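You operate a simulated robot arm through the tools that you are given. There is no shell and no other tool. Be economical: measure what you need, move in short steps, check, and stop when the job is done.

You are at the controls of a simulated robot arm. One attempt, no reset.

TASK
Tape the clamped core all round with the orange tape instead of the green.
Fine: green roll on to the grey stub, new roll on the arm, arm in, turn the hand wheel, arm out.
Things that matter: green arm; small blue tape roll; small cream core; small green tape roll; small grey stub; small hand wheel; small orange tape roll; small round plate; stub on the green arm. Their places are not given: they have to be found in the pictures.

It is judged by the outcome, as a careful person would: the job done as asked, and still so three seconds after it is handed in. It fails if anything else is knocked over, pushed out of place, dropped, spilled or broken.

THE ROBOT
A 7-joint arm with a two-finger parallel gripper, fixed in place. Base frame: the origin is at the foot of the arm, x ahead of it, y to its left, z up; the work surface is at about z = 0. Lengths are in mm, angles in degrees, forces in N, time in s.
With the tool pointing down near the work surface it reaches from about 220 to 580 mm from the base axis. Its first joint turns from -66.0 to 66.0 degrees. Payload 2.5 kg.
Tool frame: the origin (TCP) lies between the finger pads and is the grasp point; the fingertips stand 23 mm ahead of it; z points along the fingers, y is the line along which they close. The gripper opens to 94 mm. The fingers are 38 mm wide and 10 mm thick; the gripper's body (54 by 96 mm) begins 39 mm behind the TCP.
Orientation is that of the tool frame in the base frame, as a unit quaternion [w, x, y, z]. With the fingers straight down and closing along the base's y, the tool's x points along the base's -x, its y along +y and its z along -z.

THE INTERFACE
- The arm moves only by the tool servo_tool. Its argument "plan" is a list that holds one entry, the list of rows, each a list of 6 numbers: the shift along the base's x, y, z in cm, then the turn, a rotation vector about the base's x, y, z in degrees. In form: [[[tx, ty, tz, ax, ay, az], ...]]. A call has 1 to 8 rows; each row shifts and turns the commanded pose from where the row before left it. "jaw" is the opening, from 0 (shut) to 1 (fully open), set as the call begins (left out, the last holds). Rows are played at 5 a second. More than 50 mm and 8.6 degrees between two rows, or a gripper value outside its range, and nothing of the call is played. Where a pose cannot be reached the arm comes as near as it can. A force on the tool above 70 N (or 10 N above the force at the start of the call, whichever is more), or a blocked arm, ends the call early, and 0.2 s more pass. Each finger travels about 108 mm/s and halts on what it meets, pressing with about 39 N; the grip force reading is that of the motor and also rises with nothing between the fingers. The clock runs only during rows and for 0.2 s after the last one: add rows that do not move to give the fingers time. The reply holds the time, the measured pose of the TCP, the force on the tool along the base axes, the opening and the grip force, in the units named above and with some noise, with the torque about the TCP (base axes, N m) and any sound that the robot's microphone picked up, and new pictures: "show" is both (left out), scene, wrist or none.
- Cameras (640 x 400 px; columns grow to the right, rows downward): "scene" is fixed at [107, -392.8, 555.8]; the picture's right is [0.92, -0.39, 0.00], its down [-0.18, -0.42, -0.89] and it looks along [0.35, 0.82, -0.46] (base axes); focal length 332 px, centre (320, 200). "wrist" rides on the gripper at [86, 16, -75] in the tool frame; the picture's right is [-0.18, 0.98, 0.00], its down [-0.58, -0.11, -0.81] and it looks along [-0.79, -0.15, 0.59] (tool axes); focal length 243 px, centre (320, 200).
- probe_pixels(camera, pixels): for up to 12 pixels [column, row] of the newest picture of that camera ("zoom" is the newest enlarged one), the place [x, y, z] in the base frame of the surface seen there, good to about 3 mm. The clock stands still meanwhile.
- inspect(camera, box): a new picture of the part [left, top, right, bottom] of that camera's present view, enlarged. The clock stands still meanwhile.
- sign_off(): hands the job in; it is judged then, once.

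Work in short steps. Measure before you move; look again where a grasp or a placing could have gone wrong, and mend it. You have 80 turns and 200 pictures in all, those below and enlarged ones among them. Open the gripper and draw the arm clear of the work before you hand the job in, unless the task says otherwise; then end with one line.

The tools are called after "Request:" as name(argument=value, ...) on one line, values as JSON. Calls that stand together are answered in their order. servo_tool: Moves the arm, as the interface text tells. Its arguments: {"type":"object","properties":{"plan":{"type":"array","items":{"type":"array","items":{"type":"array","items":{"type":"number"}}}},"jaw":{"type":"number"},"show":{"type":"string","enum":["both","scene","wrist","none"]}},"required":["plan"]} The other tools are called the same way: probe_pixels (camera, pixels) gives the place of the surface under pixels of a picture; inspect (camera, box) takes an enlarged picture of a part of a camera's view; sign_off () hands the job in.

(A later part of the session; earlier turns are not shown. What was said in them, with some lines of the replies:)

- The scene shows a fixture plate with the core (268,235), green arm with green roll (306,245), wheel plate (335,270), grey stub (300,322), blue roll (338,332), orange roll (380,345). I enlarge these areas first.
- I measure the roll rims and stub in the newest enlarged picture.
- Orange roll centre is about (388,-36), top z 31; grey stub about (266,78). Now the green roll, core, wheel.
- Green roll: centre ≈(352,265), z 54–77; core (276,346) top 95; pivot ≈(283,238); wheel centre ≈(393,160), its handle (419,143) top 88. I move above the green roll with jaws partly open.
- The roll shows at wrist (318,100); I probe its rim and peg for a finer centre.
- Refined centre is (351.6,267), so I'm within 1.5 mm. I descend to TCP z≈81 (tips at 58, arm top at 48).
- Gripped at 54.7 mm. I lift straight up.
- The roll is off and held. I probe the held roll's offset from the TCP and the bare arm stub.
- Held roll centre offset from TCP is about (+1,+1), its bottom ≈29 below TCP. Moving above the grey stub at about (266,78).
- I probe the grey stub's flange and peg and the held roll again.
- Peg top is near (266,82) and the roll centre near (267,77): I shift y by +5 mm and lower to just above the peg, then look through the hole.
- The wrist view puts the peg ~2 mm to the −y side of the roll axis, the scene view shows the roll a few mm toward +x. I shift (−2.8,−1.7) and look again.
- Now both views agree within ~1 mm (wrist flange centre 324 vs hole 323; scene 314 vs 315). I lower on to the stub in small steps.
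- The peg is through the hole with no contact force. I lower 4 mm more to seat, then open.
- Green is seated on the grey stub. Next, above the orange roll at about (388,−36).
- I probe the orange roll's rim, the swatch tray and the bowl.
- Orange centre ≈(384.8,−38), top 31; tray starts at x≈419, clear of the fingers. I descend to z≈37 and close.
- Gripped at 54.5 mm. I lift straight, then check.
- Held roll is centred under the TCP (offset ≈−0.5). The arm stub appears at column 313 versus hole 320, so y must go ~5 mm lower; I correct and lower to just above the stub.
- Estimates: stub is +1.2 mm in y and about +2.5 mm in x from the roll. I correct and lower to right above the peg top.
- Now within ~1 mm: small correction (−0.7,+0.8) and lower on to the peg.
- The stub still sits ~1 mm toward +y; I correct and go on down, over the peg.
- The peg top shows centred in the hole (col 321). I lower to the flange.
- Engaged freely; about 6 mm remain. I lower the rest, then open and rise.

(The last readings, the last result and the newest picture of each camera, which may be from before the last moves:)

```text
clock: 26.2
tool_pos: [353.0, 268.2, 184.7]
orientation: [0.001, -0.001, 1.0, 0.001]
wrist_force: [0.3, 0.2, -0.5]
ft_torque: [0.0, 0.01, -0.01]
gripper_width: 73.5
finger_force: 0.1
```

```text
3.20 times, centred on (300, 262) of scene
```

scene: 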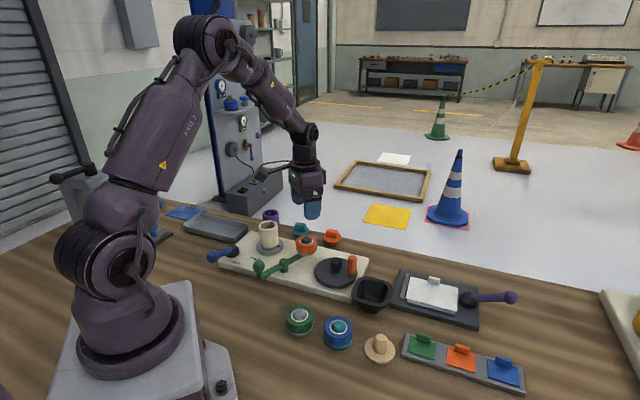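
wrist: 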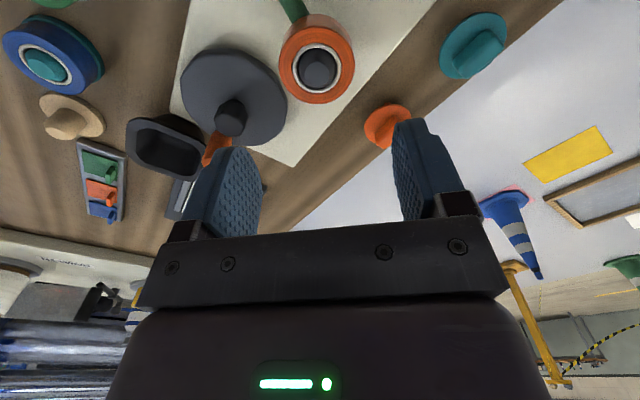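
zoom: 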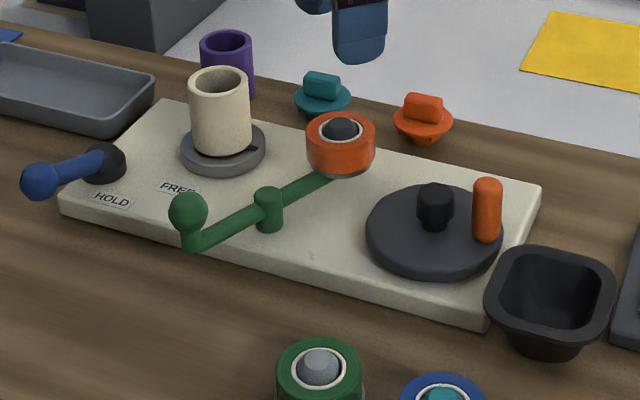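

Orange is seated on the arm's stub. Next I go above the green handle ball (217,214, top z 88).

Request:
servo_tool(plan=[[[-4.5, -1.8, 0, 0, 0, 0], [-4.5, -1.8, 0, 0, 0, 0], [-4.5, -1.8, 0, 0, 0, 0], [0, 0, -3, 0, 0, 0], [0, 0, -2, 0, 0, 0], [0, 0, 0, 0, 0, 0], [0, 0, 0, 0, 0, 0]]], jaw=0.6)

```text
clock: 27.8
tool_pos: [216.5, 212.3, 132.9]
orientation: [0.0, 0.0, 1.0, 0.001]
wrist_force: [-0.1, -0.2, -0.4]
ft_torque: [0.0, 0.0, -0.04]
gripper_width: 56.6
finger_force: 0.0
```

scene: 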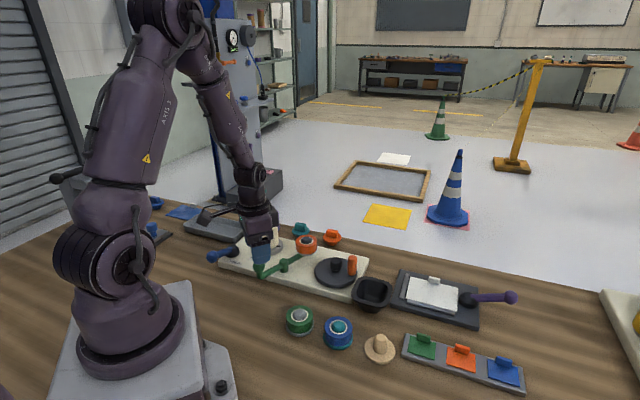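
wrist: 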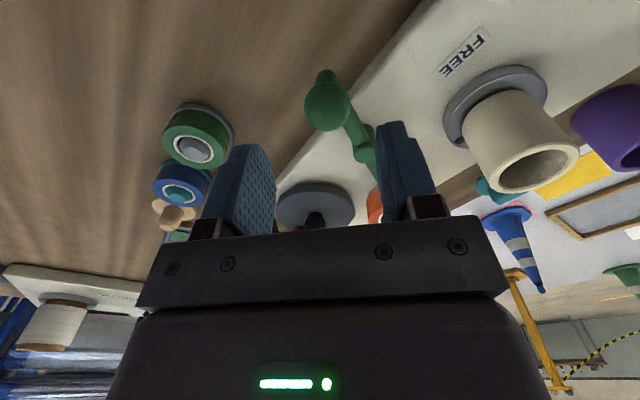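

The ball centre is at wrist (327,102), about (213,216). I shift and lower to z≈80, then close on it.

Request:
servo_tool(plan=[[[-0.3, 0.35, -1.5, 0, 0, 0], [0, 0, -2, 0, 0, 0], [0, 0, -1.8, 0, 0, 0], [0, 0, 0, 0, 0, 0]]], show="wrist")

Request:
servo_tool(plan=[[[0, 0, 0, 0, 0, 0], [0, 0, 0, 0, 0, 0], [0, 0, 0, 0, 0, 0]]], jaw=0.2)

```text
clock: 28.8
tool_pos: [215.2, 215.4, 80.7]
orientation: [0.0, 0.0, 1.0, 0.0]
wrist_force: [0.9, 1.1, -0.8]
ft_torque: [-0.03, 0.01, 0.0]
gripper_width: 56.6
finger_force: 0.1
```

wrist: 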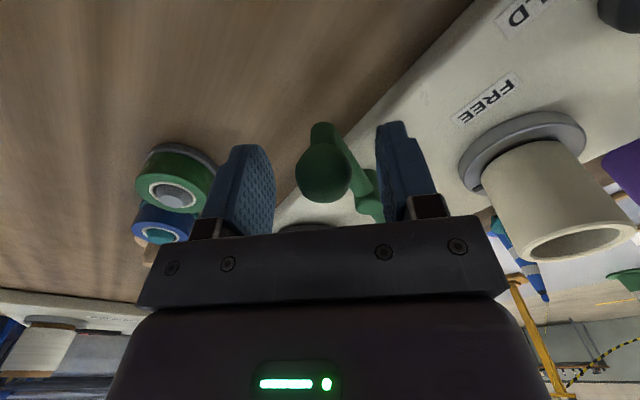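

```text
clock: 29.6
tool_pos: [214.7, 215.4, 81.3]
orientation: [0.0, 0.001, 1.0, 0.0]
wrist_force: [3.7, 3.3, -10.5]
ft_torque: [0.07, -0.18, 0.07]
gripper_width: 29.8
finger_force: 45.6
```

scene: 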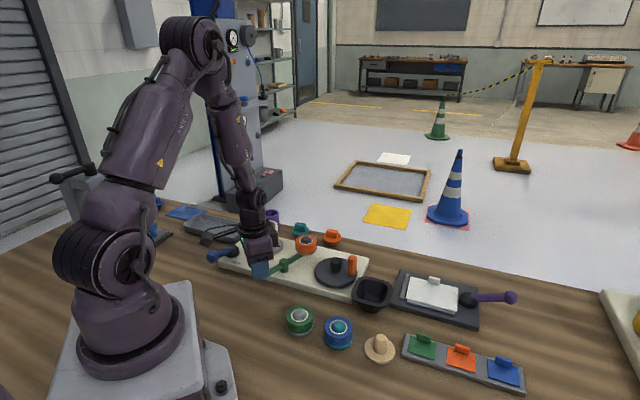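
wrist: 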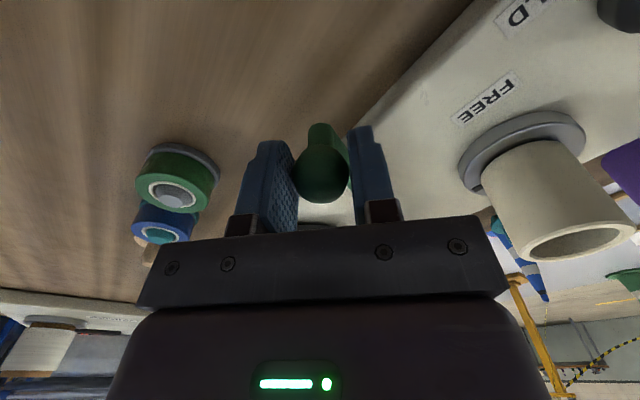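

Ball held (29.8 mm). I swing it along the arc about the pivot (282,241), turning the tool with it: first 24°.

Request:
servo_tool(plan=[[[0.295, -0.7, 0, 0, 0, 6], [0.37, -0.66, 0, 0, 0, 6], [0.435, -0.62, 0, 0, 0, 6], [0.5, -0.57, 0, 0, 0, 6], [0, 0, 0, 0, 0, 0]]])

Request:
inspect(camera="scene", box=[200, 200, 400, 325])

```text
clock: 30.8
tool_pos: [231.3, 190.5, 81.0]
orientation: [-0.001, -0.21, 0.978, -0.001]
wrist_force: [2.2, 1.9, -26.5]
ft_torque: [0.23, -0.36, 0.05]
gripper_width: 29.6
finger_force: 45.2
```

scene: 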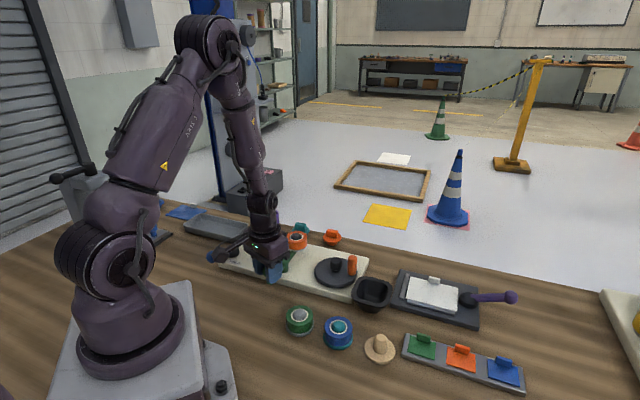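
wrist: 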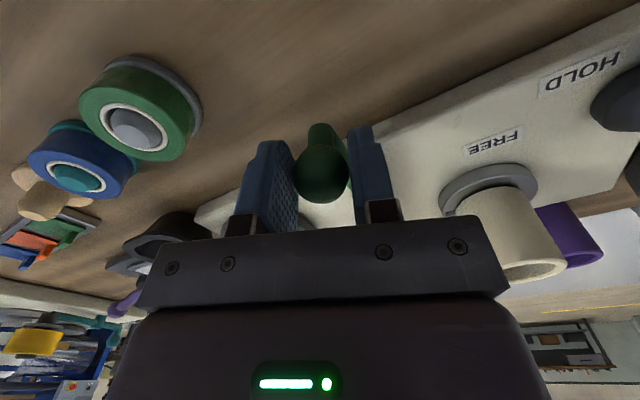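

```text
3.20 times, centred on (300, 262) of scene
```

zoom: 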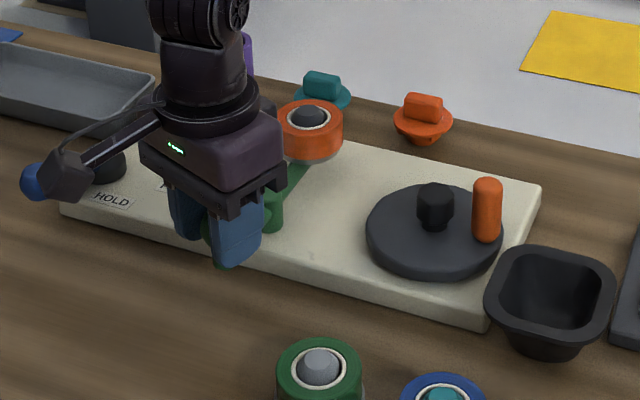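

The arm swings well; the tool is pulled down with 26 N, so I ease 2 mm down while continuing ~18°.

Request:
servo_tool(plan=[[[0.28, -0.26, -0.2, 0, 0, 3], [0.28, -0.26, 0, 0, 0, 3], [0.305, -0.23, 0, 0, 0, 3], [0.305, -0.22, 0, 0, 0, 3], [0.32, -0.2, 0, 0, 0, 3], [0.33, -0.19, 0, 0, 0, 3], [0, 0, 0, 0, 0, 0]]])

Request:
inspect(camera="scene", box=[200, 200, 400, 325])

```text
clock: 32.4
tool_pos: [251.5, 175.0, 78.3]
orientation: [0.0, -0.359, 0.933, 0.0]
wrist_force: [-1.6, -13.5, 32.1]
ft_torque: [-0.47, 0.39, -0.26]
gripper_width: 29.3
finger_force: 45.2
```

scene: 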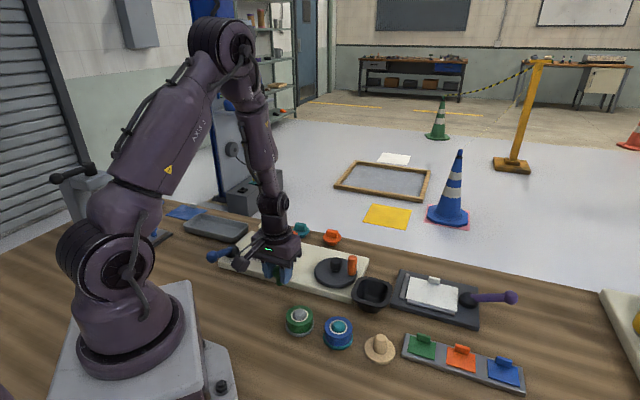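
wrist: 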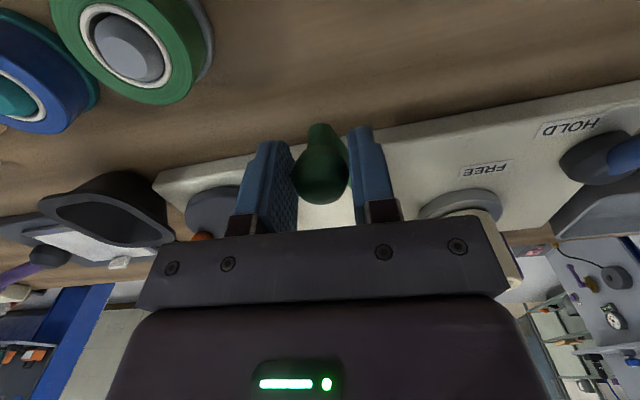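

```text
3.20 times, centred on (300, 262) of scene
```

zoom: 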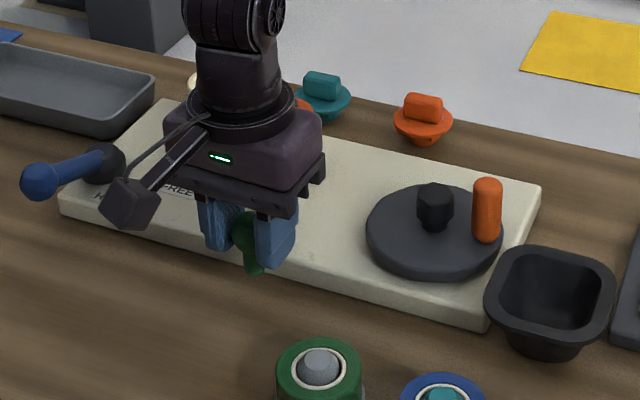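

Near contact now (≈42–45°). I raise 1 mm to relieve the z force and creep on 3°.

Request:
servo_tool(plan=[[[0, 0.05, 0.1, 0, 0, 0], [0.175, -0.07, 0, 0, 0, 1.5], [0.175, -0.065, 0, 0, 0, 1.5], [0, 0, 0, 0, 0, 0]]], show="none")

Request:
inspect(camera="scene", box=[230, 200, 350, 275])

```text
clock: 33.4
tool_pos: [252.1, 176.0, 79.9]
orientation: [-0.003, -0.383, 0.924, 0.0]
wrist_force: [-8.1, -3.6, -25.6]
ft_torque: [0.26, -0.19, -0.21]
gripper_width: 30.1
finger_force: 45.2
```

```text
5.33 times, centred on (290, 238) of scene
```

zoom: 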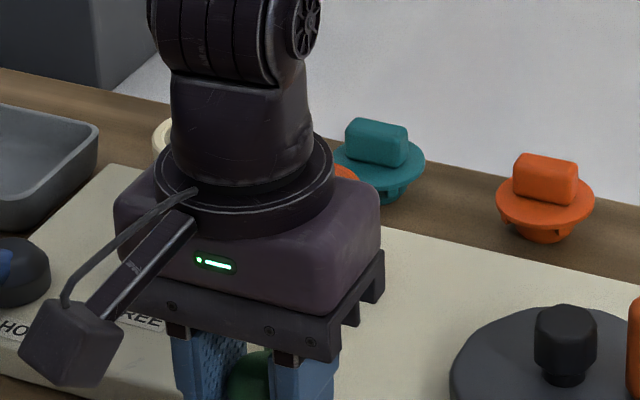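

Tangential resistance has appeared (−8 N) with little further travel, so the roll probably touches the core. I open, rise and look.

Request:
servo_tool(plan=[[[0, 0, 0, 0, 0, 0], [0, 0, 0, 0, 0, 0], [0, 0, 3, 0, 0, 0], [0, 0, 4, 0, 0, 0], [2, -3, 4, 0, 0, 0], [3, -3, 2, 0, 0, 0], [0, 0, 0, 0, 0, 0]]], jaw=0.6)

Request:
inspect(camera="scene", box=[200, 200, 400, 325])

```text
refused: row 5 steps farther than a row can; nothing moved
```

```text
3.20 times, centred on (300, 262) of scene
```

zoom: 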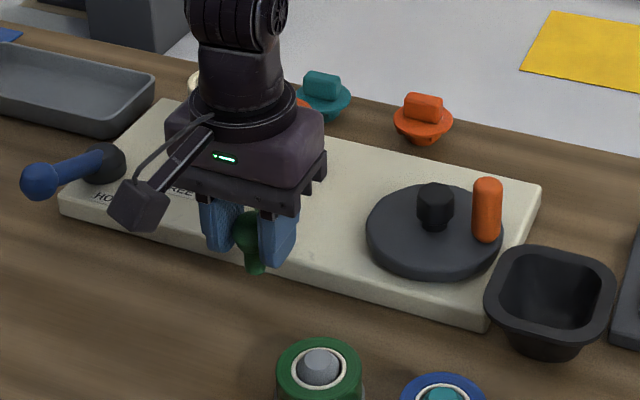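

One row was too long; same move with shorter rows.

Request:
servo_tool(plan=[[[0, 0, 0, 0, 0, 0], [0, 0, 0, 0, 0, 0], [0, 0, 3, 0, 0, 0], [0, 0, 4, 0, 0, 0], [2, -2, 3, 0, 0, 0], [3, -3, 1, 0, 0, 0], [3, -3, 0, 0, 0, 0], [0, 0, 0, 0, 0, 0]]], jaw=0.6)

Request:
inspect(camera="scene", box=[200, 200, 400, 325])

```text
clock: 35.2
tool_pos: [334.7, 96.2, 191.5]
orientation: [0.001, -0.383, 0.924, 0.0]
wrist_force: [0.5, -0.3, 0.3]
ft_torque: [-0.01, -0.02, 0.02]
gripper_width: 56.3
finger_force: 0.1
```

scene: 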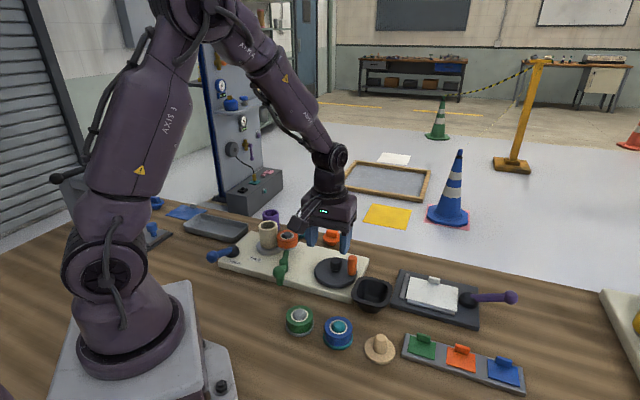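
wrist: 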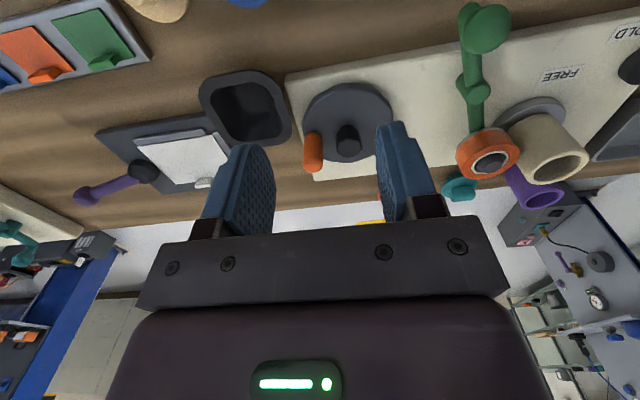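

```text
3.20 times, centred on (300, 262) of scene
```

zoom: 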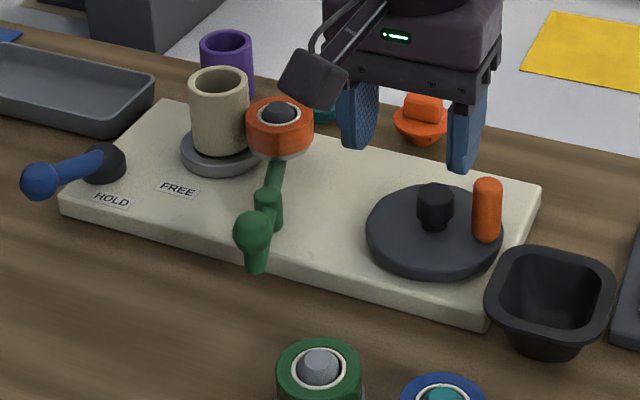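

I look closer at the roll–core contact from both cameras.

Request:
inspect(camera="wrist", box=[440, 60, 600, 220])

Request:
inspect(camera="scene", box=[250, 210, 314, 260])

Request:
probe_pixels(camera="scene", pixels=[[278, 236], [297, 236], [287, 231], [287, 241], [260, 226], [277, 226], [268, 222], [268, 230], [280, 271], [336, 259], [352, 257], [352, 272]])

```text
2.50 times, centred on (520, 140) of wrist
```

zoom: 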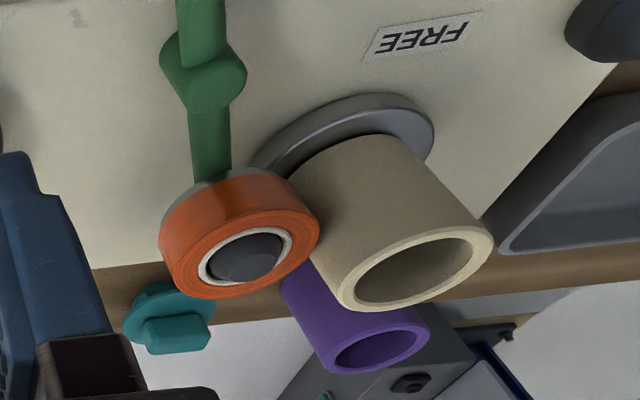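

```text
8.00 times, centred on (282, 235) of scene
```

zoom: 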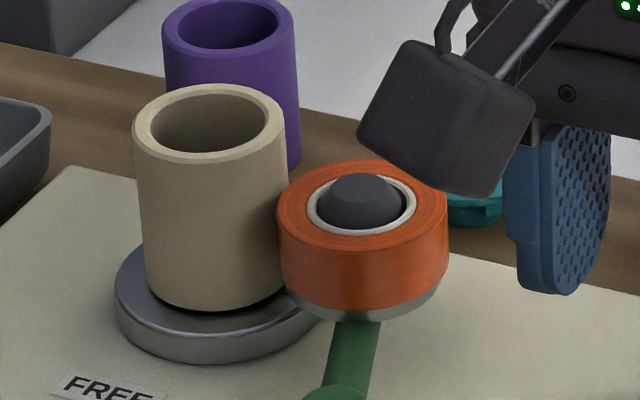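

```text
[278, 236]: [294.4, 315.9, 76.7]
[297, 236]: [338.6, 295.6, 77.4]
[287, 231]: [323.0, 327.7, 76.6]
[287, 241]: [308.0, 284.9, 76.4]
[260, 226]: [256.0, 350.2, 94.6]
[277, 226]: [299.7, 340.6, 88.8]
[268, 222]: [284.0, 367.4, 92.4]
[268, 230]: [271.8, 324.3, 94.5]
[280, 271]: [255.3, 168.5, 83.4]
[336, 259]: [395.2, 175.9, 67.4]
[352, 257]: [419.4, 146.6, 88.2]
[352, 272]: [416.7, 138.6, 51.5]
```

By measurement roll centre (316,306) to core (276,346) is ~56 mm, while contact should be ~51 mm: perhaps not yet touching. I go back, regrip the ball and press further in.

Request:
servo_tool(plan=[[[-3, 3, 0, 0, 0, 0], [-3, 3, -1, 0, 0, 0], [-2, 2, -3, 0, 0, 0], [0, 0, -4, 0, 0, 0], [0, 0, -2.8, 0, 0, 0], [0, 0, 0, 0, 0, 0]]], show="none")

Request:
servo_tool(plan=[[[0, 0, 0, 0, 0, 0], [0, 0, 0, 0, 0, 0], [0, 0, 0, 0, 0, 0]]], jaw=0.2, show="wrist")

```text
clock: 36.6
tool_pos: [253.7, 177.1, 84.5]
orientation: [0.0, -0.383, 0.924, 0.0]
wrist_force: [-1.0, 0.1, -0.2]
ft_torque: [0.03, -0.02, -0.01]
gripper_width: 56.3
finger_force: 0.0
```

```text
clock: 37.4
tool_pos: [252.5, 177.5, 84.4]
orientation: [0.0, -0.383, 0.924, 0.001]
wrist_force: [-2.9, 6.8, -9.9]
ft_torque: [0.08, 0.01, 0.1]
gripper_width: 29.4
finger_force: 45.6
```

wrist: 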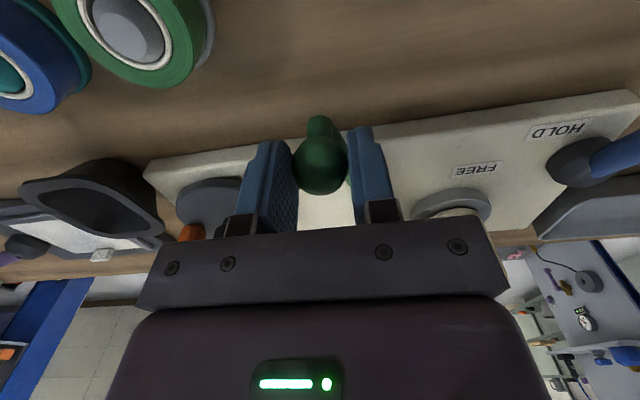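

Regripped; pressing on in 2° steps.

Request:
servo_tool(plan=[[[0.23, -0.1, 0, 0, 0, 2], [0.235, -0.09, 0, 0, 0, 2], [0, 0, 0, 0, 0, 0]]], show="none")

Request:
servo_tool(plan=[[[0.235, -0.085, 0, 0, 0, 2], [0, 0, 0, 0, 0, 0]]], show="none")

```text
clock: 38.2
tool_pos: [253.7, 178.3, 82.9]
orientation: [-0.001, -0.421, 0.907, 0.003]
wrist_force: [-44.1, 23.4, 34.3]
ft_torque: [0.82, 0.43, -0.11]
gripper_width: 29.1
finger_force: 45.3
```

```text
clock: 38.7
tool_pos: [254.5, 179.5, 81.5]
orientation: [-0.004, -0.437, 0.899, 0.006]
wrist_force: [-3.8, 1.6, 4.5]
ft_torque: [0.29, -0.1, -0.4]
gripper_width: 29.4
finger_force: 44.9
stopped in row 2: the force on the tool passed its limit at 72 N (the readings are from after the stop); the commanded pose is now the measured one
```

A firm stop (over 70 N) at the same place: the arm is fully in. I open, rise, and move over the wheel handle, turning the tool back 50°.

Request:
servo_tool(plan=[[[0, 0, 0, 0, 0, 0], [0, 0, 0, 0, 0, 0], [0, 0, 3, 0, 0, 0], [0, 0, 4, 0, 0, 0], [2, -2, 3, 0, 0, 0], [3, -1, 1, 0, 0, 0], [3, 0, 0, 0, 0, 0], [0, 0, 0, 0, 0, 0]]], jaw=0.6, show="none")

Request:
servo_tool(plan=[[[2, 0, 0, 0, 0, -8], [2, 0, 0, 0, 0, -8], [2, 0, 0, 0, 0, -8], [2, 0, 0, 0, 0, -8], [0, 0, 0, 0, 0, -8], [0, 0, 0, 0, 0, -8], [0, 0, 0, 0, 0, 0]]])

Request:
inspect(camera="scene", box=[200, 200, 400, 325])

```text
clock: 40.5
tool_pos: [336.7, 147.1, 193.0]
orientation: [-0.003, -0.438, 0.899, 0.004]
wrist_force: [0.5, 0.6, -0.3]
ft_torque: [0.0, -0.01, -0.01]
gripper_width: 56.3
finger_force: 0.1
```

```text
clock: 42.1
tool_pos: [416.6, 149.1, 193.2]
orientation: [-0.001, -0.033, 0.999, 0.006]
wrist_force: [-0.9, 0.0, -0.3]
ft_torque: [0.0, -0.01, 0.02]
gripper_width: 56.2
finger_force: 0.1
```

scene: 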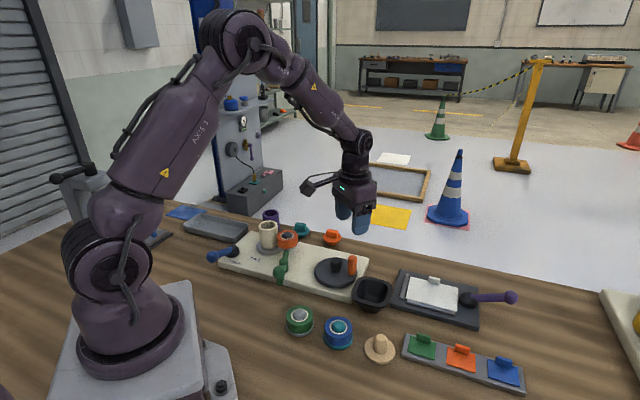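
wrist: 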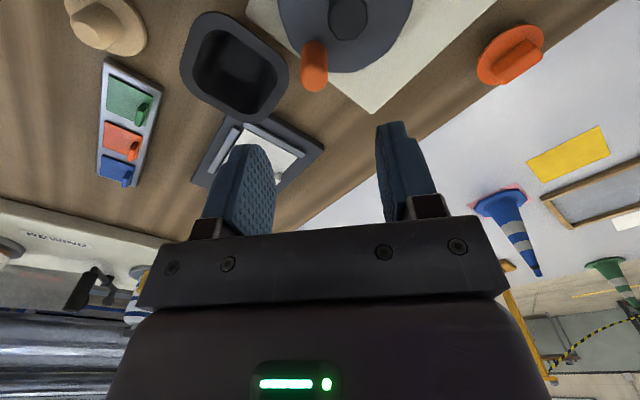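

```text
3.20 times, centred on (300, 262) of scene
```

zoom: 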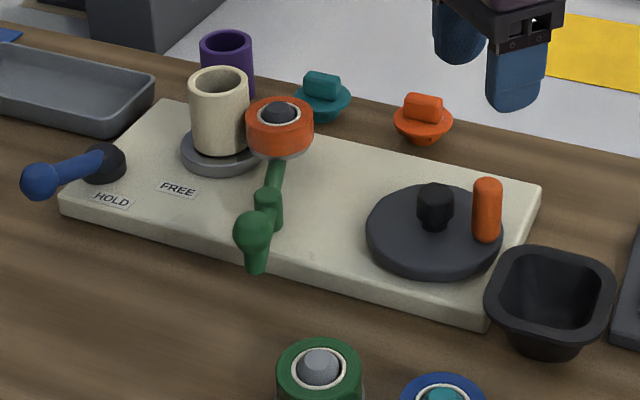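

The handle is at wrist (313,65), hub (348,18). I probe the wheel precisely.

Request:
probe_pixels(camera="wrist", pixels=[[314, 84], [314, 78], [304, 80], [324, 80], [314, 50], [348, 20], [335, 20], [362, 20], [348, 35], [325, 68], [410, 15], [280, 15]])

Request:
inspect(camera="wrist", box=[256, 0, 416, 100])

Request:
inspect(camera="scene", box=[304, 245, 384, 305])

```text
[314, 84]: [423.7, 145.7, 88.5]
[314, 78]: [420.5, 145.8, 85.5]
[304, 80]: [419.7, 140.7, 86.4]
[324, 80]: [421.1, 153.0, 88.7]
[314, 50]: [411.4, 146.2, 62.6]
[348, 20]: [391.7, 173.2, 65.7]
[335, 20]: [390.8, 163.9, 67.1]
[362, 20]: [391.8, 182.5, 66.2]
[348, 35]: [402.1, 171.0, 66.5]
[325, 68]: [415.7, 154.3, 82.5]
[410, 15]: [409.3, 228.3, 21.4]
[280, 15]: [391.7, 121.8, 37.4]
```

```text
4.00 times, centred on (336, 50) of wrist
```

zoom: 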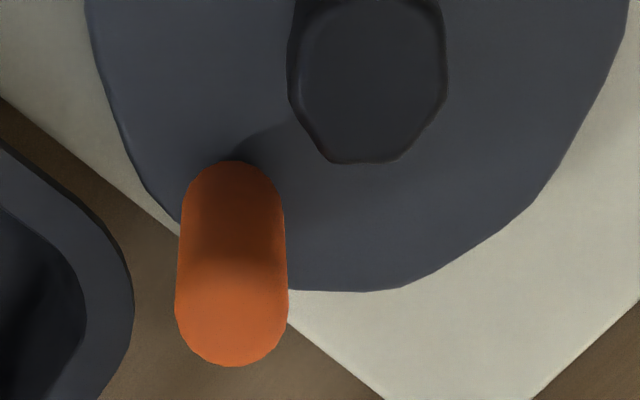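

```text
6.67 times, centred on (344, 275) of scene
```

zoom: 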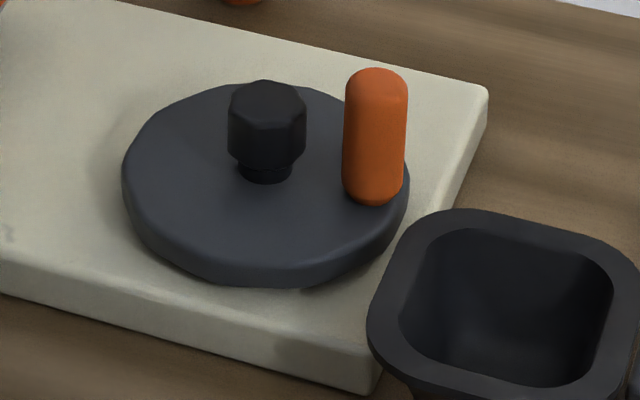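

Handle axis ≈(420.5,147), top 88, radius ≈9; hub ≈(392.5,173), top 67. I lower over the handle to z≈93 (tips 70, above the hub) and look.

Request:
servo_tool(plan=[[[0.4, -0.2, -3, 0, 0, -3.8], [0, 0, -3, 0, 0, 0], [0, 0, -2.5, 0, 0, 0], [0, 0, -1.5, 0, 0, 0], [0, 0, 0, 0, 0, 0]]], jaw=0.5, show="wrist")

Request:
inspect(camera="scene", box=[288, 225, 384, 285])

```text
clock: 43.3
tool_pos: [418.2, 147.5, 92.4]
orientation: [-0.001, -0.001, 1.0, 0.005]
wrist_force: [-0.4, -0.2, -0.5]
ft_torque: [-0.05, 0.0, -0.05]
gripper_width: 47.0
finger_force: 0.0
```

wrist: 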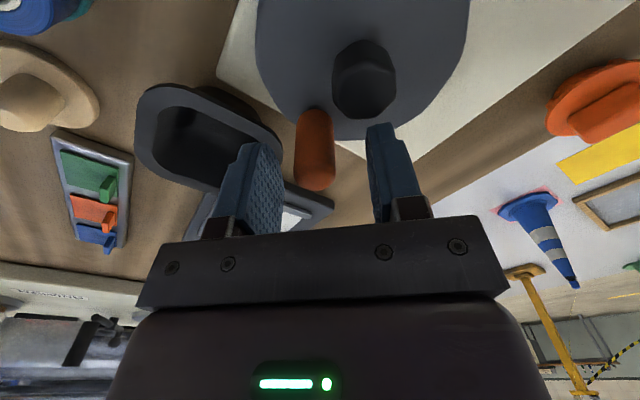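

```text
6.67 times, centred on (336, 255) of scene
```

zoom: 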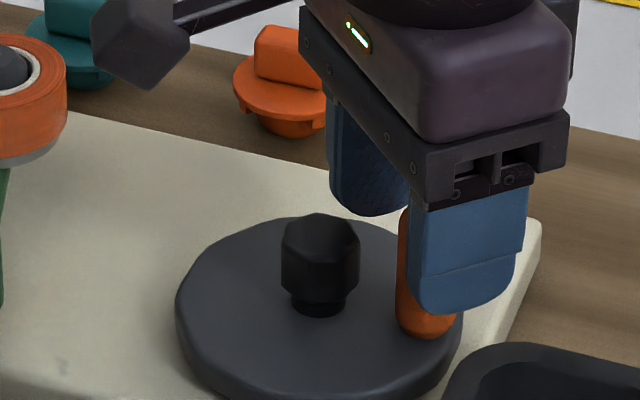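

The handle sits ~2.5 mm toward −y and ~2–3 mm toward +x of the TCP; I shift and close on it.

Request:
servo_tool(plan=[[[0.25, -0.25, 0, 0, 0, 0], [0, 0, 0, 0, 0, 0]]], show="none")

Request:
servo_tool(plan=[[[0, 0, 0, 0, 0, 0], [0, 0, 0, 0, 0, 0], [0, 0, 0, 0, 0, 0]]], jaw=0.1)

```text
clock: 43.9
tool_pos: [420.1, 144.8, 90.9]
orientation: [0.0, -0.001, 1.0, 0.005]
wrist_force: [-0.9, 0.4, -0.1]
ft_torque: [0.01, -0.01, 0.02]
gripper_width: 47.0
finger_force: 0.0
```

```text
clock: 44.7
tool_pos: [420.9, 144.5, 92.2]
orientation: [-0.001, -0.001, 1.0, 0.005]
wrist_force: [2.0, -0.7, -1.5]
ft_torque: [-0.56, 0.15, -0.01]
gripper_width: 21.2
finger_force: 44.9
```

scene: 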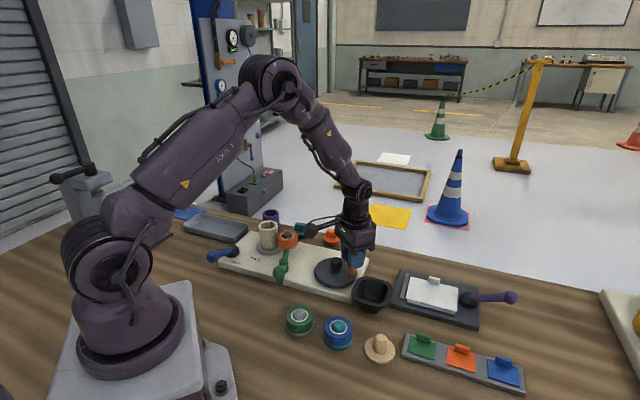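
wrist: 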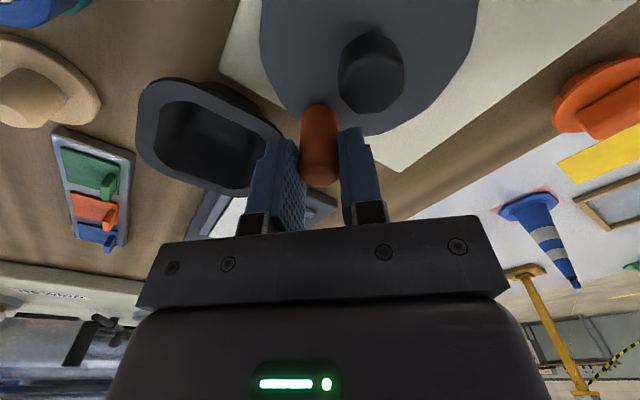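

Handle gripped (21 mm). I crank counter-clockwise about (393,172), first 40° while watching forces.

Request:
servo_tool(plan=[[[0.44, 0.52, 0, 0, 0, 0], [0.33, 0.6, 0, 0, 0, 0], [0, 0, 0, 0, 0, 0]]], show="none")

Request:
servo_tool(plan=[[[0.23, 0.64, 0, 0, 0, 0], [0.12, 0.68, 0, 0, 0, 0], [0, 0, 0, 0, 0, 0]]])

Request:
inspect(camera="scene", box=[240, 205, 368, 285])

```text
clock: 45.5
tool_pos: [428.6, 155.6, 91.6]
orientation: [-0.002, -0.001, 1.0, 0.005]
wrist_force: [-4.7, -1.6, 3.2]
ft_torque: [-0.59, 0.0, 0.05]
gripper_width: 21.0
finger_force: 44.7
```

```text
clock: 46.3
tool_pos: [432.0, 170.3, 91.6]
orientation: [-0.001, 0.0, 1.0, 0.005]
wrist_force: [0.5, -1.3, -4.1]
ft_torque: [-0.66, 0.67, 0.03]
gripper_width: 21.4
finger_force: 45.3
```

scene: 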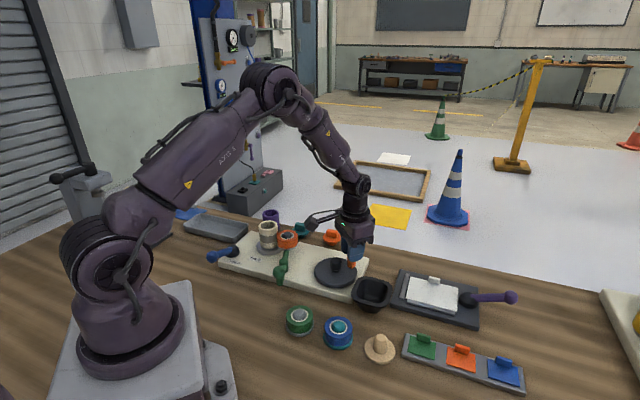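
wrist: 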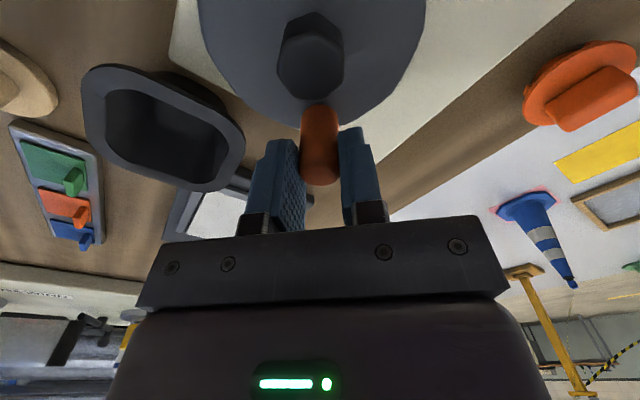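

```text
5.00 times, centred on (304, 245) of scene
```

zoom: 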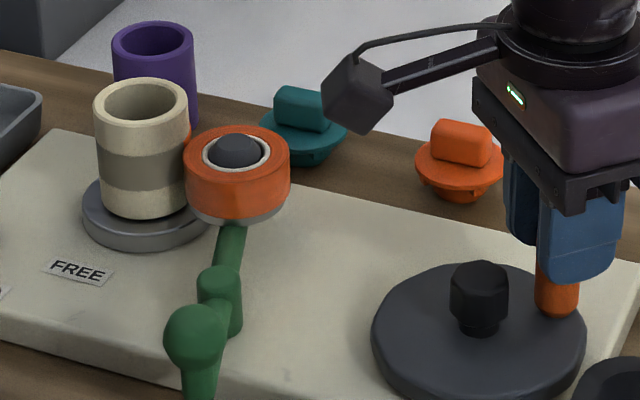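

Forces are tiny and tape begins to appear on the core. I continue the circle in 15° rows, checking each 90°.

Request:
servo_tool(plan=[[[-0.051, 1.022, 0, 0, 0, 0], [-0.315, 0.973, 0, 0, 0, 0], [-0.556, 0.86, 0, 0, 0, 0], [-0.759, 0.686, 0, 0, 0, 0], [-0.911, 0.466, 0, 0, 0, 0], [-1.001, 0.214, 0, 0, 0, 0], [0, 0, 0, 0, 0, 0]]], show="scene")

Request:
inspect(camera="scene", box=[240, 205, 368, 285])

```text
clock: 47.9
tool_pos: [393.3, 213.1, 91.8]
orientation: [-0.004, -0.002, 1.0, 0.007]
wrist_force: [0.4, 26.5, -26.4]
ft_torque: [-0.18, -0.01, 0.05]
gripper_width: 21.2
finger_force: 44.3
```

scene: 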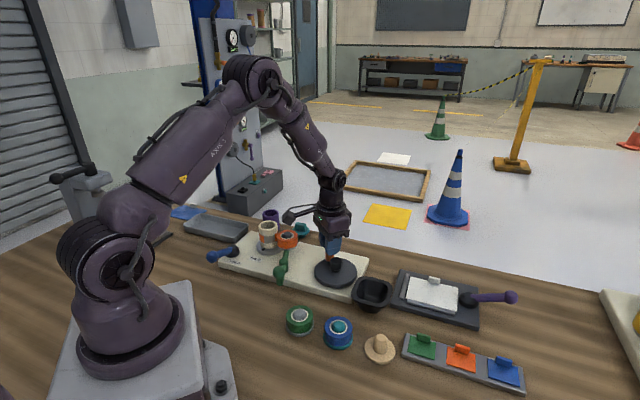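

```text
5.00 times, centred on (304, 245) of scene
```

zoom: 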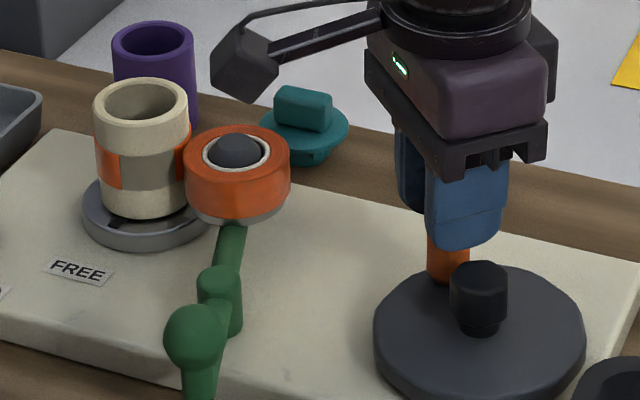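

Tape now shows at the left side of the core: it works. A +26 N pull in y suggests the centre is ~1 mm more in +y; I correct and continue 90°.

Request:
servo_tool(plan=[[[-1.022, 0.05, -0.05, 0, 0, 0], [-0.973, -0.315, 0, 0, 0, 0], [-0.86, -0.556, 0, 0, 0, 0], [-0.686, -0.759, 0, 0, 0, 0], [-0.466, -0.911, 0, 0, 0, 0], [-0.214, -1.001, 0, 0, 0, 0], [0, 0, 0, 0, 0, 0]]], show="none")

Request:
inspect(camera="scene", box=[240, 205, 368, 285])

```text
clock: 49.5
tool_pos: [352.9, 174.7, 91.4]
orientation: [-0.005, -0.001, 1.0, 0.003]
wrist_force: [-30.2, -1.0, 28.5]
ft_torque: [-0.43, 0.49, -0.02]
gripper_width: 21.2
finger_force: 44.6
```

```text
5.00 times, centred on (304, 245) of scene
```

zoom: 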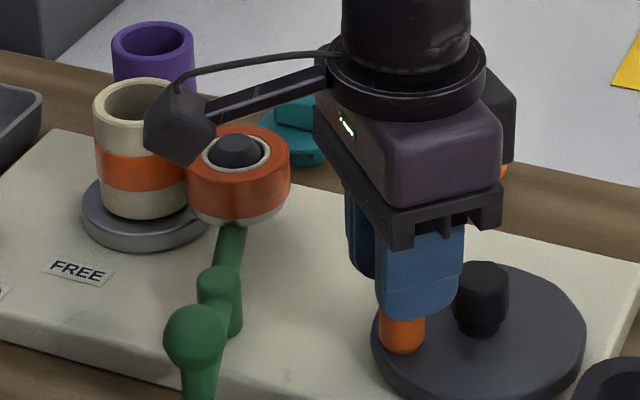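

Tape covers nearly all the front. Outward pull −30 N in x → shift −1 mm x; continue 90°.

Request:
servo_tool(plan=[[[-0.05, -1.022, 0.05, 0, 0, 0], [0.315, -0.973, 0, 0, 0, 0], [0.556, -0.88, 0, 0, 0, 0], [0.759, -0.706, 0, 0, 0, 0], [0.911, -0.496, 0, 0, 0, 0], [1.001, -0.244, 0, 0, 0, 0], [0, 0, 0, 0, 0, 0]]], show="none")

Request:
inspect(camera="scene", box=[240, 205, 368, 285])

```text
clock: 51.1
tool_pos: [389.2, 132.2, 92.0]
orientation: [-0.001, 0.0, 1.0, 0.005]
wrist_force: [-1.0, -0.5, -9.3]
ft_torque: [-0.58, 0.05, 0.01]
gripper_width: 21.4
finger_force: 44.5
```

```text
5.00 times, centred on (304, 245) of scene
```

zoom: 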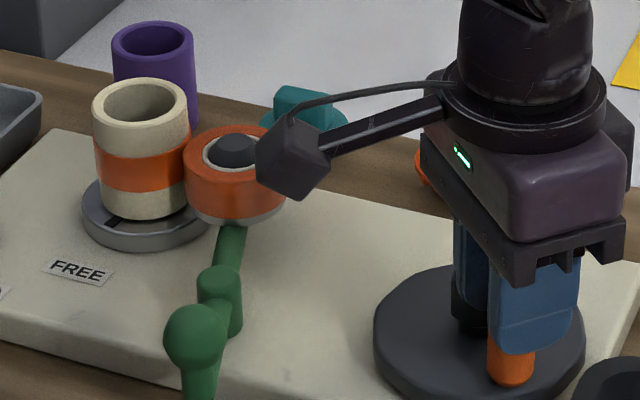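

Forces near zero; 310° done. I continue another 105° to close and overlap.

Request:
servo_tool(plan=[[[1.03, 0.051, 0, 0, 0, 0], [0.983, 0.325, 0, 0, 0, 0], [0.87, 0.566, 0, 0, 0, 0], [0.696, 0.769, 0, 0, 0, 0], [0.466, 0.921, 0, 0, 0, 0], [0.214, 1.01, 0, 0, 0, 0], [-0.051, 1.022, 0, 0, 0, 0], [0, 0, 0, 0, 0, 0]]], show="none")

Request:
inspect(camera="scene", box=[240, 205, 368, 285])

```text
clock: 52.9
tool_pos: [431.9, 181.8, 92.3]
orientation: [0.0, -0.001, 1.0, 0.007]
wrist_force: [17.3, 5.4, -20.0]
ft_torque: [-0.61, -0.31, -0.01]
gripper_width: 21.1
finger_force: 44.9
```

```text
5.00 times, centred on (304, 245) of scene
```

zoom: 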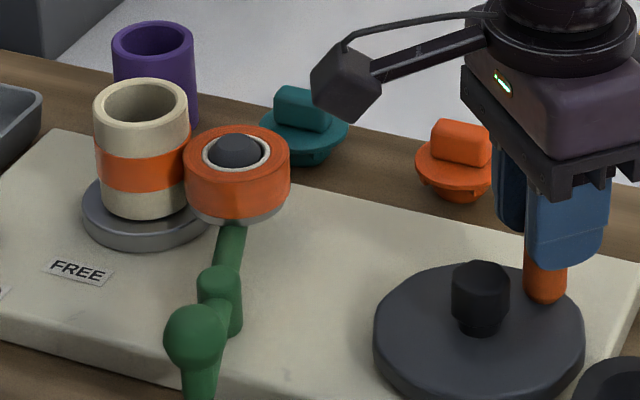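

Band is complete on all visible sides; wheel turned 415°. I release the handle, rise, and go back over to the green ball with the tool turned +48°.

Request:
servo_tool(plan=[[[0, 0, 0, 0, 0, 0], [0, 0, 0, 0, 0, 0], [0, 0, 3, 0, 0, 0], [0, 0, 4, 0, 0, 0], [0, 0, 3, 0, 0, 0], [0, 0, 0, 0, 0, 0]]], jaw=0.5, show="none")

Request:
servo_tool(plan=[[[-2.5, -0.05, 0, 0, 0, 8], [-2.5, -0.05, 0, 0, 0, 8], [-2.5, -0.05, 0, 0, 0, 8], [-2.5, -0.05, 0, 0, 0, 8], [-2.5, -0.05, 0, 0, 0, 8], [-2.5, -0.05, 0, 0, 0, 8], [-2.7, 0, 0, 0, 0, 0], [0, 0, -4, 0, 0, 0]]], jaw=0.6)

Request:
inspect(camera="scene", box=[200, 200, 400, 325])

```text
clock: 54.3
tool_pos: [430.5, 180.0, 193.9]
orientation: [0.0, -0.001, 1.0, 0.005]
wrist_force: [0.2, -0.2, -0.1]
ft_torque: [-0.01, -0.02, -0.02]
gripper_width: 47.0
finger_force: 0.0
```

```text
clock: 56.1
tool_pos: [254.7, 176.4, 153.1]
orientation: [-0.003, -0.408, 0.913, 0.005]
wrist_force: [0.1, -0.4, -0.5]
ft_torque: [0.0, -0.01, 0.01]
gripper_width: 56.5
finger_force: 0.1
```

scene: 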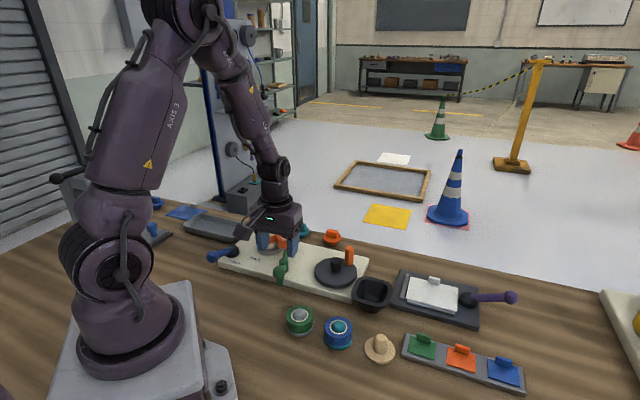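
wrist: 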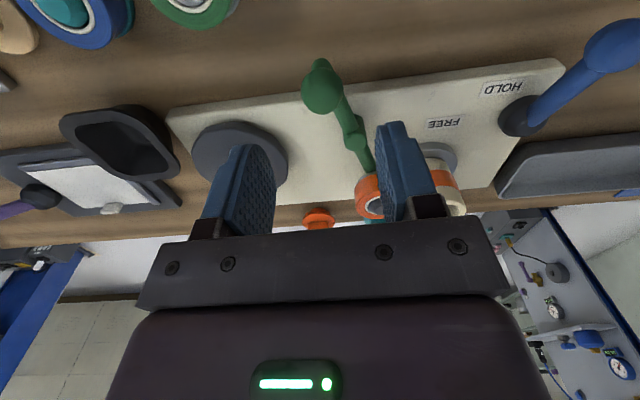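

```text
3.20 times, centred on (300, 262) of scene
```

zoom: 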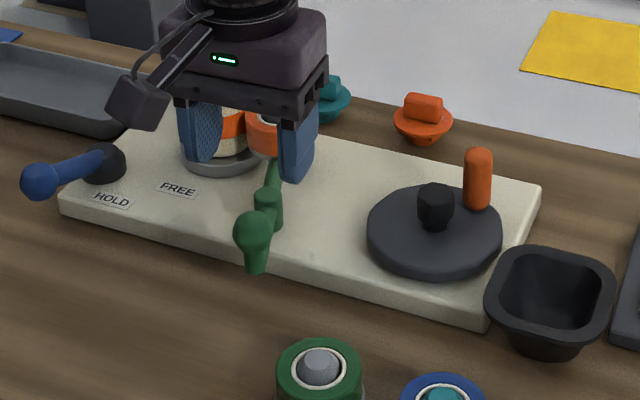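

The ball is centred between the fingers (wrist 320,90). I lower, grip, and swing it back out.

Request:
servo_tool(plan=[[[0, 0, -3, 0, 0, 0], [0, 0, -3, 0, 0, 0], [0, 0, -1, 0, 0, 0], [0, 0, 0, 0, 0, 0]]], show="none")

Request:
servo_tool(plan=[[[0, 0, 0, 0, 0, 0], [0, 0, 0, 0, 0, 0], [0, 0, 0, 0, 0, 0]]], jaw=0.2, show="none")

Request:
servo_tool(plan=[[[-0.57, 0.27, 0, 0, 0, -5], [-0.65, 0.39, 0, 0, 0, -6], [-0.61, 0.45, 0, 0, 0, -6], [-0.56, 0.52, 0, 0, 0, -6], [0, 0, 0, 0, 0, 0]]])

```text
clock: 57.1
tool_pos: [254.6, 175.4, 81.5]
orientation: [-0.003, -0.407, 0.913, 0.004]
wrist_force: [-0.3, 0.9, 0.0]
ft_torque: [0.02, -0.01, 0.0]
gripper_width: 56.2
finger_force: 0.1
```

```text
clock: 57.9
tool_pos: [252.8, 176.9, 80.6]
orientation: [-0.004, -0.41, 0.912, 0.006]
wrist_force: [-19.5, 19.9, -1.9]
ft_torque: [0.14, 0.0, 0.13]
gripper_width: 29.4
finger_force: 45.3
```

```text
clock: 59.1
tool_pos: [229.0, 192.1, 82.1]
orientation: [0.0, -0.215, 0.977, 0.005]
wrist_force: [11.5, 5.4, -36.0]
ft_torque: [0.1, -0.07, -0.23]
gripper_width: 29.2
finger_force: 44.9
```

scene: 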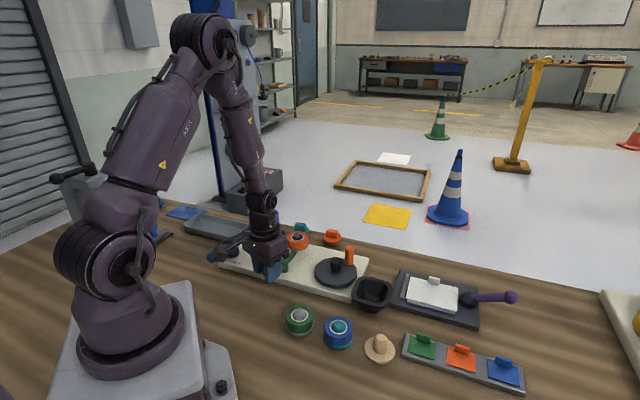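
wrist: 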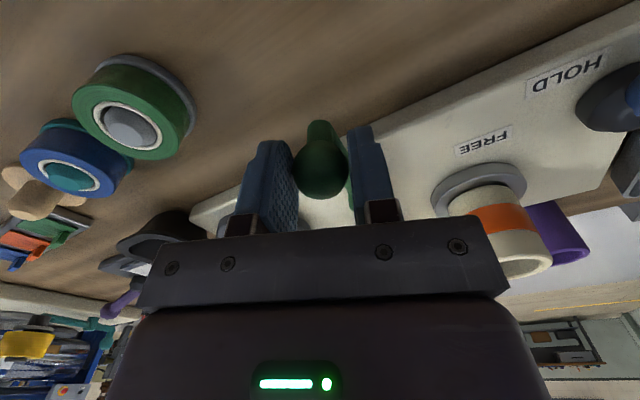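

The roll has left the core. I finish the swing back to the start angle, easing 1 mm down.

Request:
servo_tool(plan=[[[-0.45, 0.57, -0.08, 0, 0, -6], [-0.435, 0.62, 0, 0, 0, -6], [-0.37, 0.66, 0, 0, 0, -6], [-0.2, 0.5, 0, 0, 0, -4], [0, 0, 0, 0, 0, 0]]], show="none")

Request:
servo_tool(plan=[[[0, 0, 0, 0, 0, 0], [0, 0, 0, 0, 0, 0], [0, 0, 3, 0, 0, 0], [0, 0, 4, 0, 0, 0], [0, 0, 4, 0, 0, 0], [-1, -3, 3, 0, 0, 0], [-1, -3, 3, 0, 0, 0], [0, 0, 0, 0, 0, 0]]], jaw=0.7)

Request:
inspect(camera="scene", box=[200, 200, 400, 325])

```text
clock: 60.3
tool_pos: [215.9, 215.7, 80.9]
orientation: [-0.001, -0.027, 1.0, 0.005]
wrist_force: [-7.1, -5.9, 39.3]
ft_torque: [-0.04, 0.03, -0.17]
gripper_width: 29.3
finger_force: 45.0
```

```text
clock: 62.1
tool_pos: [196.5, 154.6, 252.7]
orientation: [-0.001, -0.028, 1.0, 0.005]
wrist_force: [-0.4, -0.2, -0.5]
ft_torque: [-0.02, 0.03, 0.0]
gripper_width: 65.7
finger_force: 0.1
```

scene: 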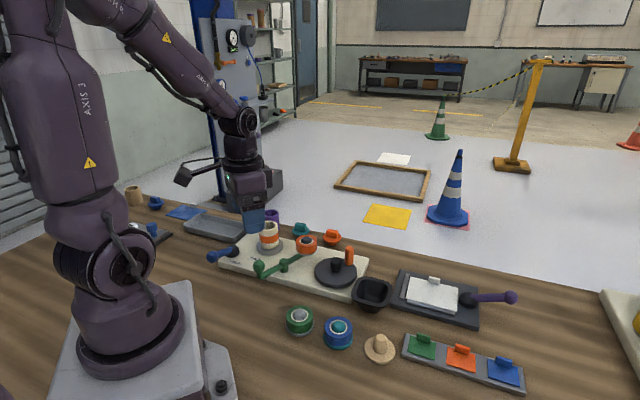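
wrist: 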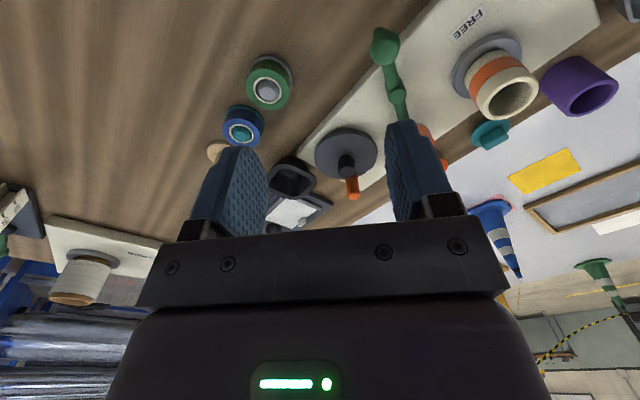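

```text
3.20 times, centred on (300, 262) of scene
```

zoom: 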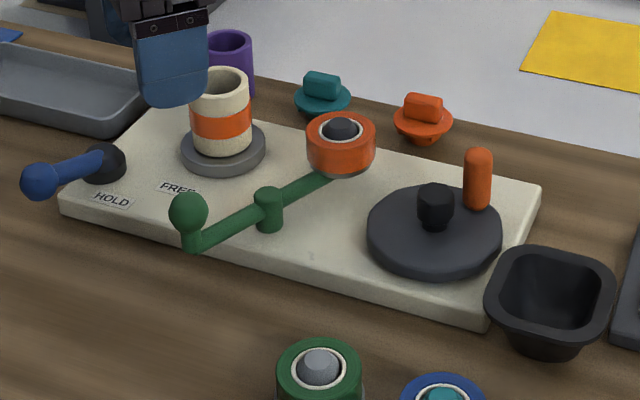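

Everything looks right; one last close look at the core's band from the wrist side.

Request:
inspect(camera="wrist", box=[370, 10, 560, 180])

Request:
servo_tool(plan=[[[4, 0, 1, 0, 0, 0], [4, 2, 1, 0, 0, 0], [4, 3, 0, 0, 0, 0], [4, 3, 0, 0, 0, 0], [0, 4, 0, 0, 0, 0], [0, 4, 0, 0, 0, 0], [0, 0, 0, 0, 0, 0]]])

```text
2.35 times, centred on (465, 95) of wrist
```

zoom: 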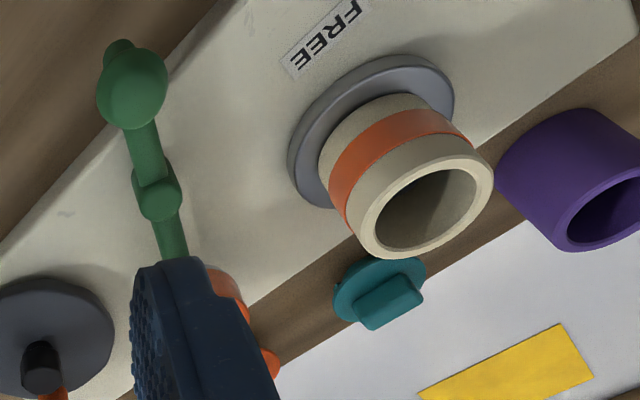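

```text
clock: 63.7
tool_pos: [357.1, 317.2, 272.2]
orientation: [-0.001, -0.027, 1.0, 0.004]
wrist_force: [0.6, 0.0, 0.1]
ft_torque: [0.04, 0.03, 0.01]
gripper_width: 65.9
finger_force: 0.1
```

scene: 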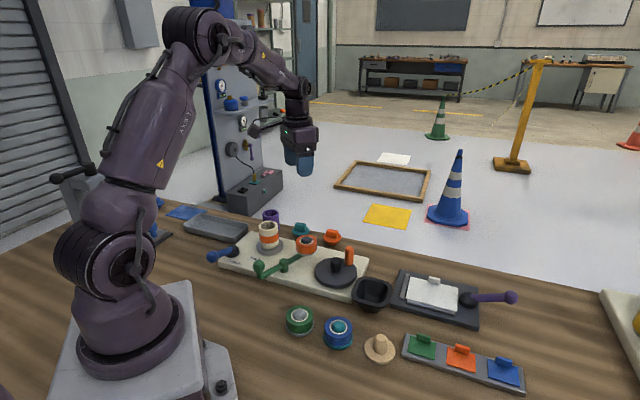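
wrist: 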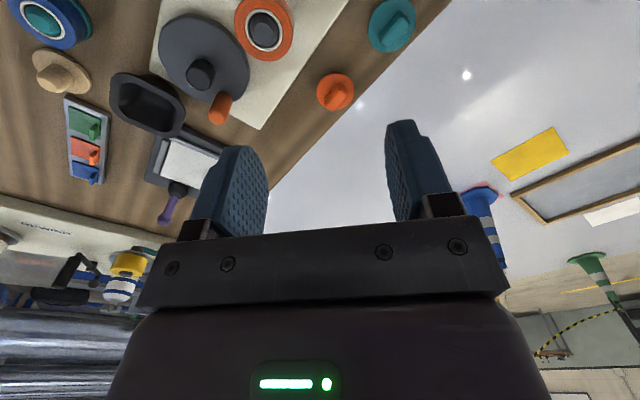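

The band is continuous on all the sides I could see, green is on the grey stub, orange is on the arm, the arm is out, and the gripper is open and clear. I hand it in.

Request:
sign_off()

```text
The job is handed in.
```

The core is taped with orange: I turned the wheel about 415° and the band is unbroken on every side the cameras showed, though I had no view of the far side. The green roll is on the grey stub, the orange roll is on the arm, the arm is back out, and nothing else was disturbed in the pictures.
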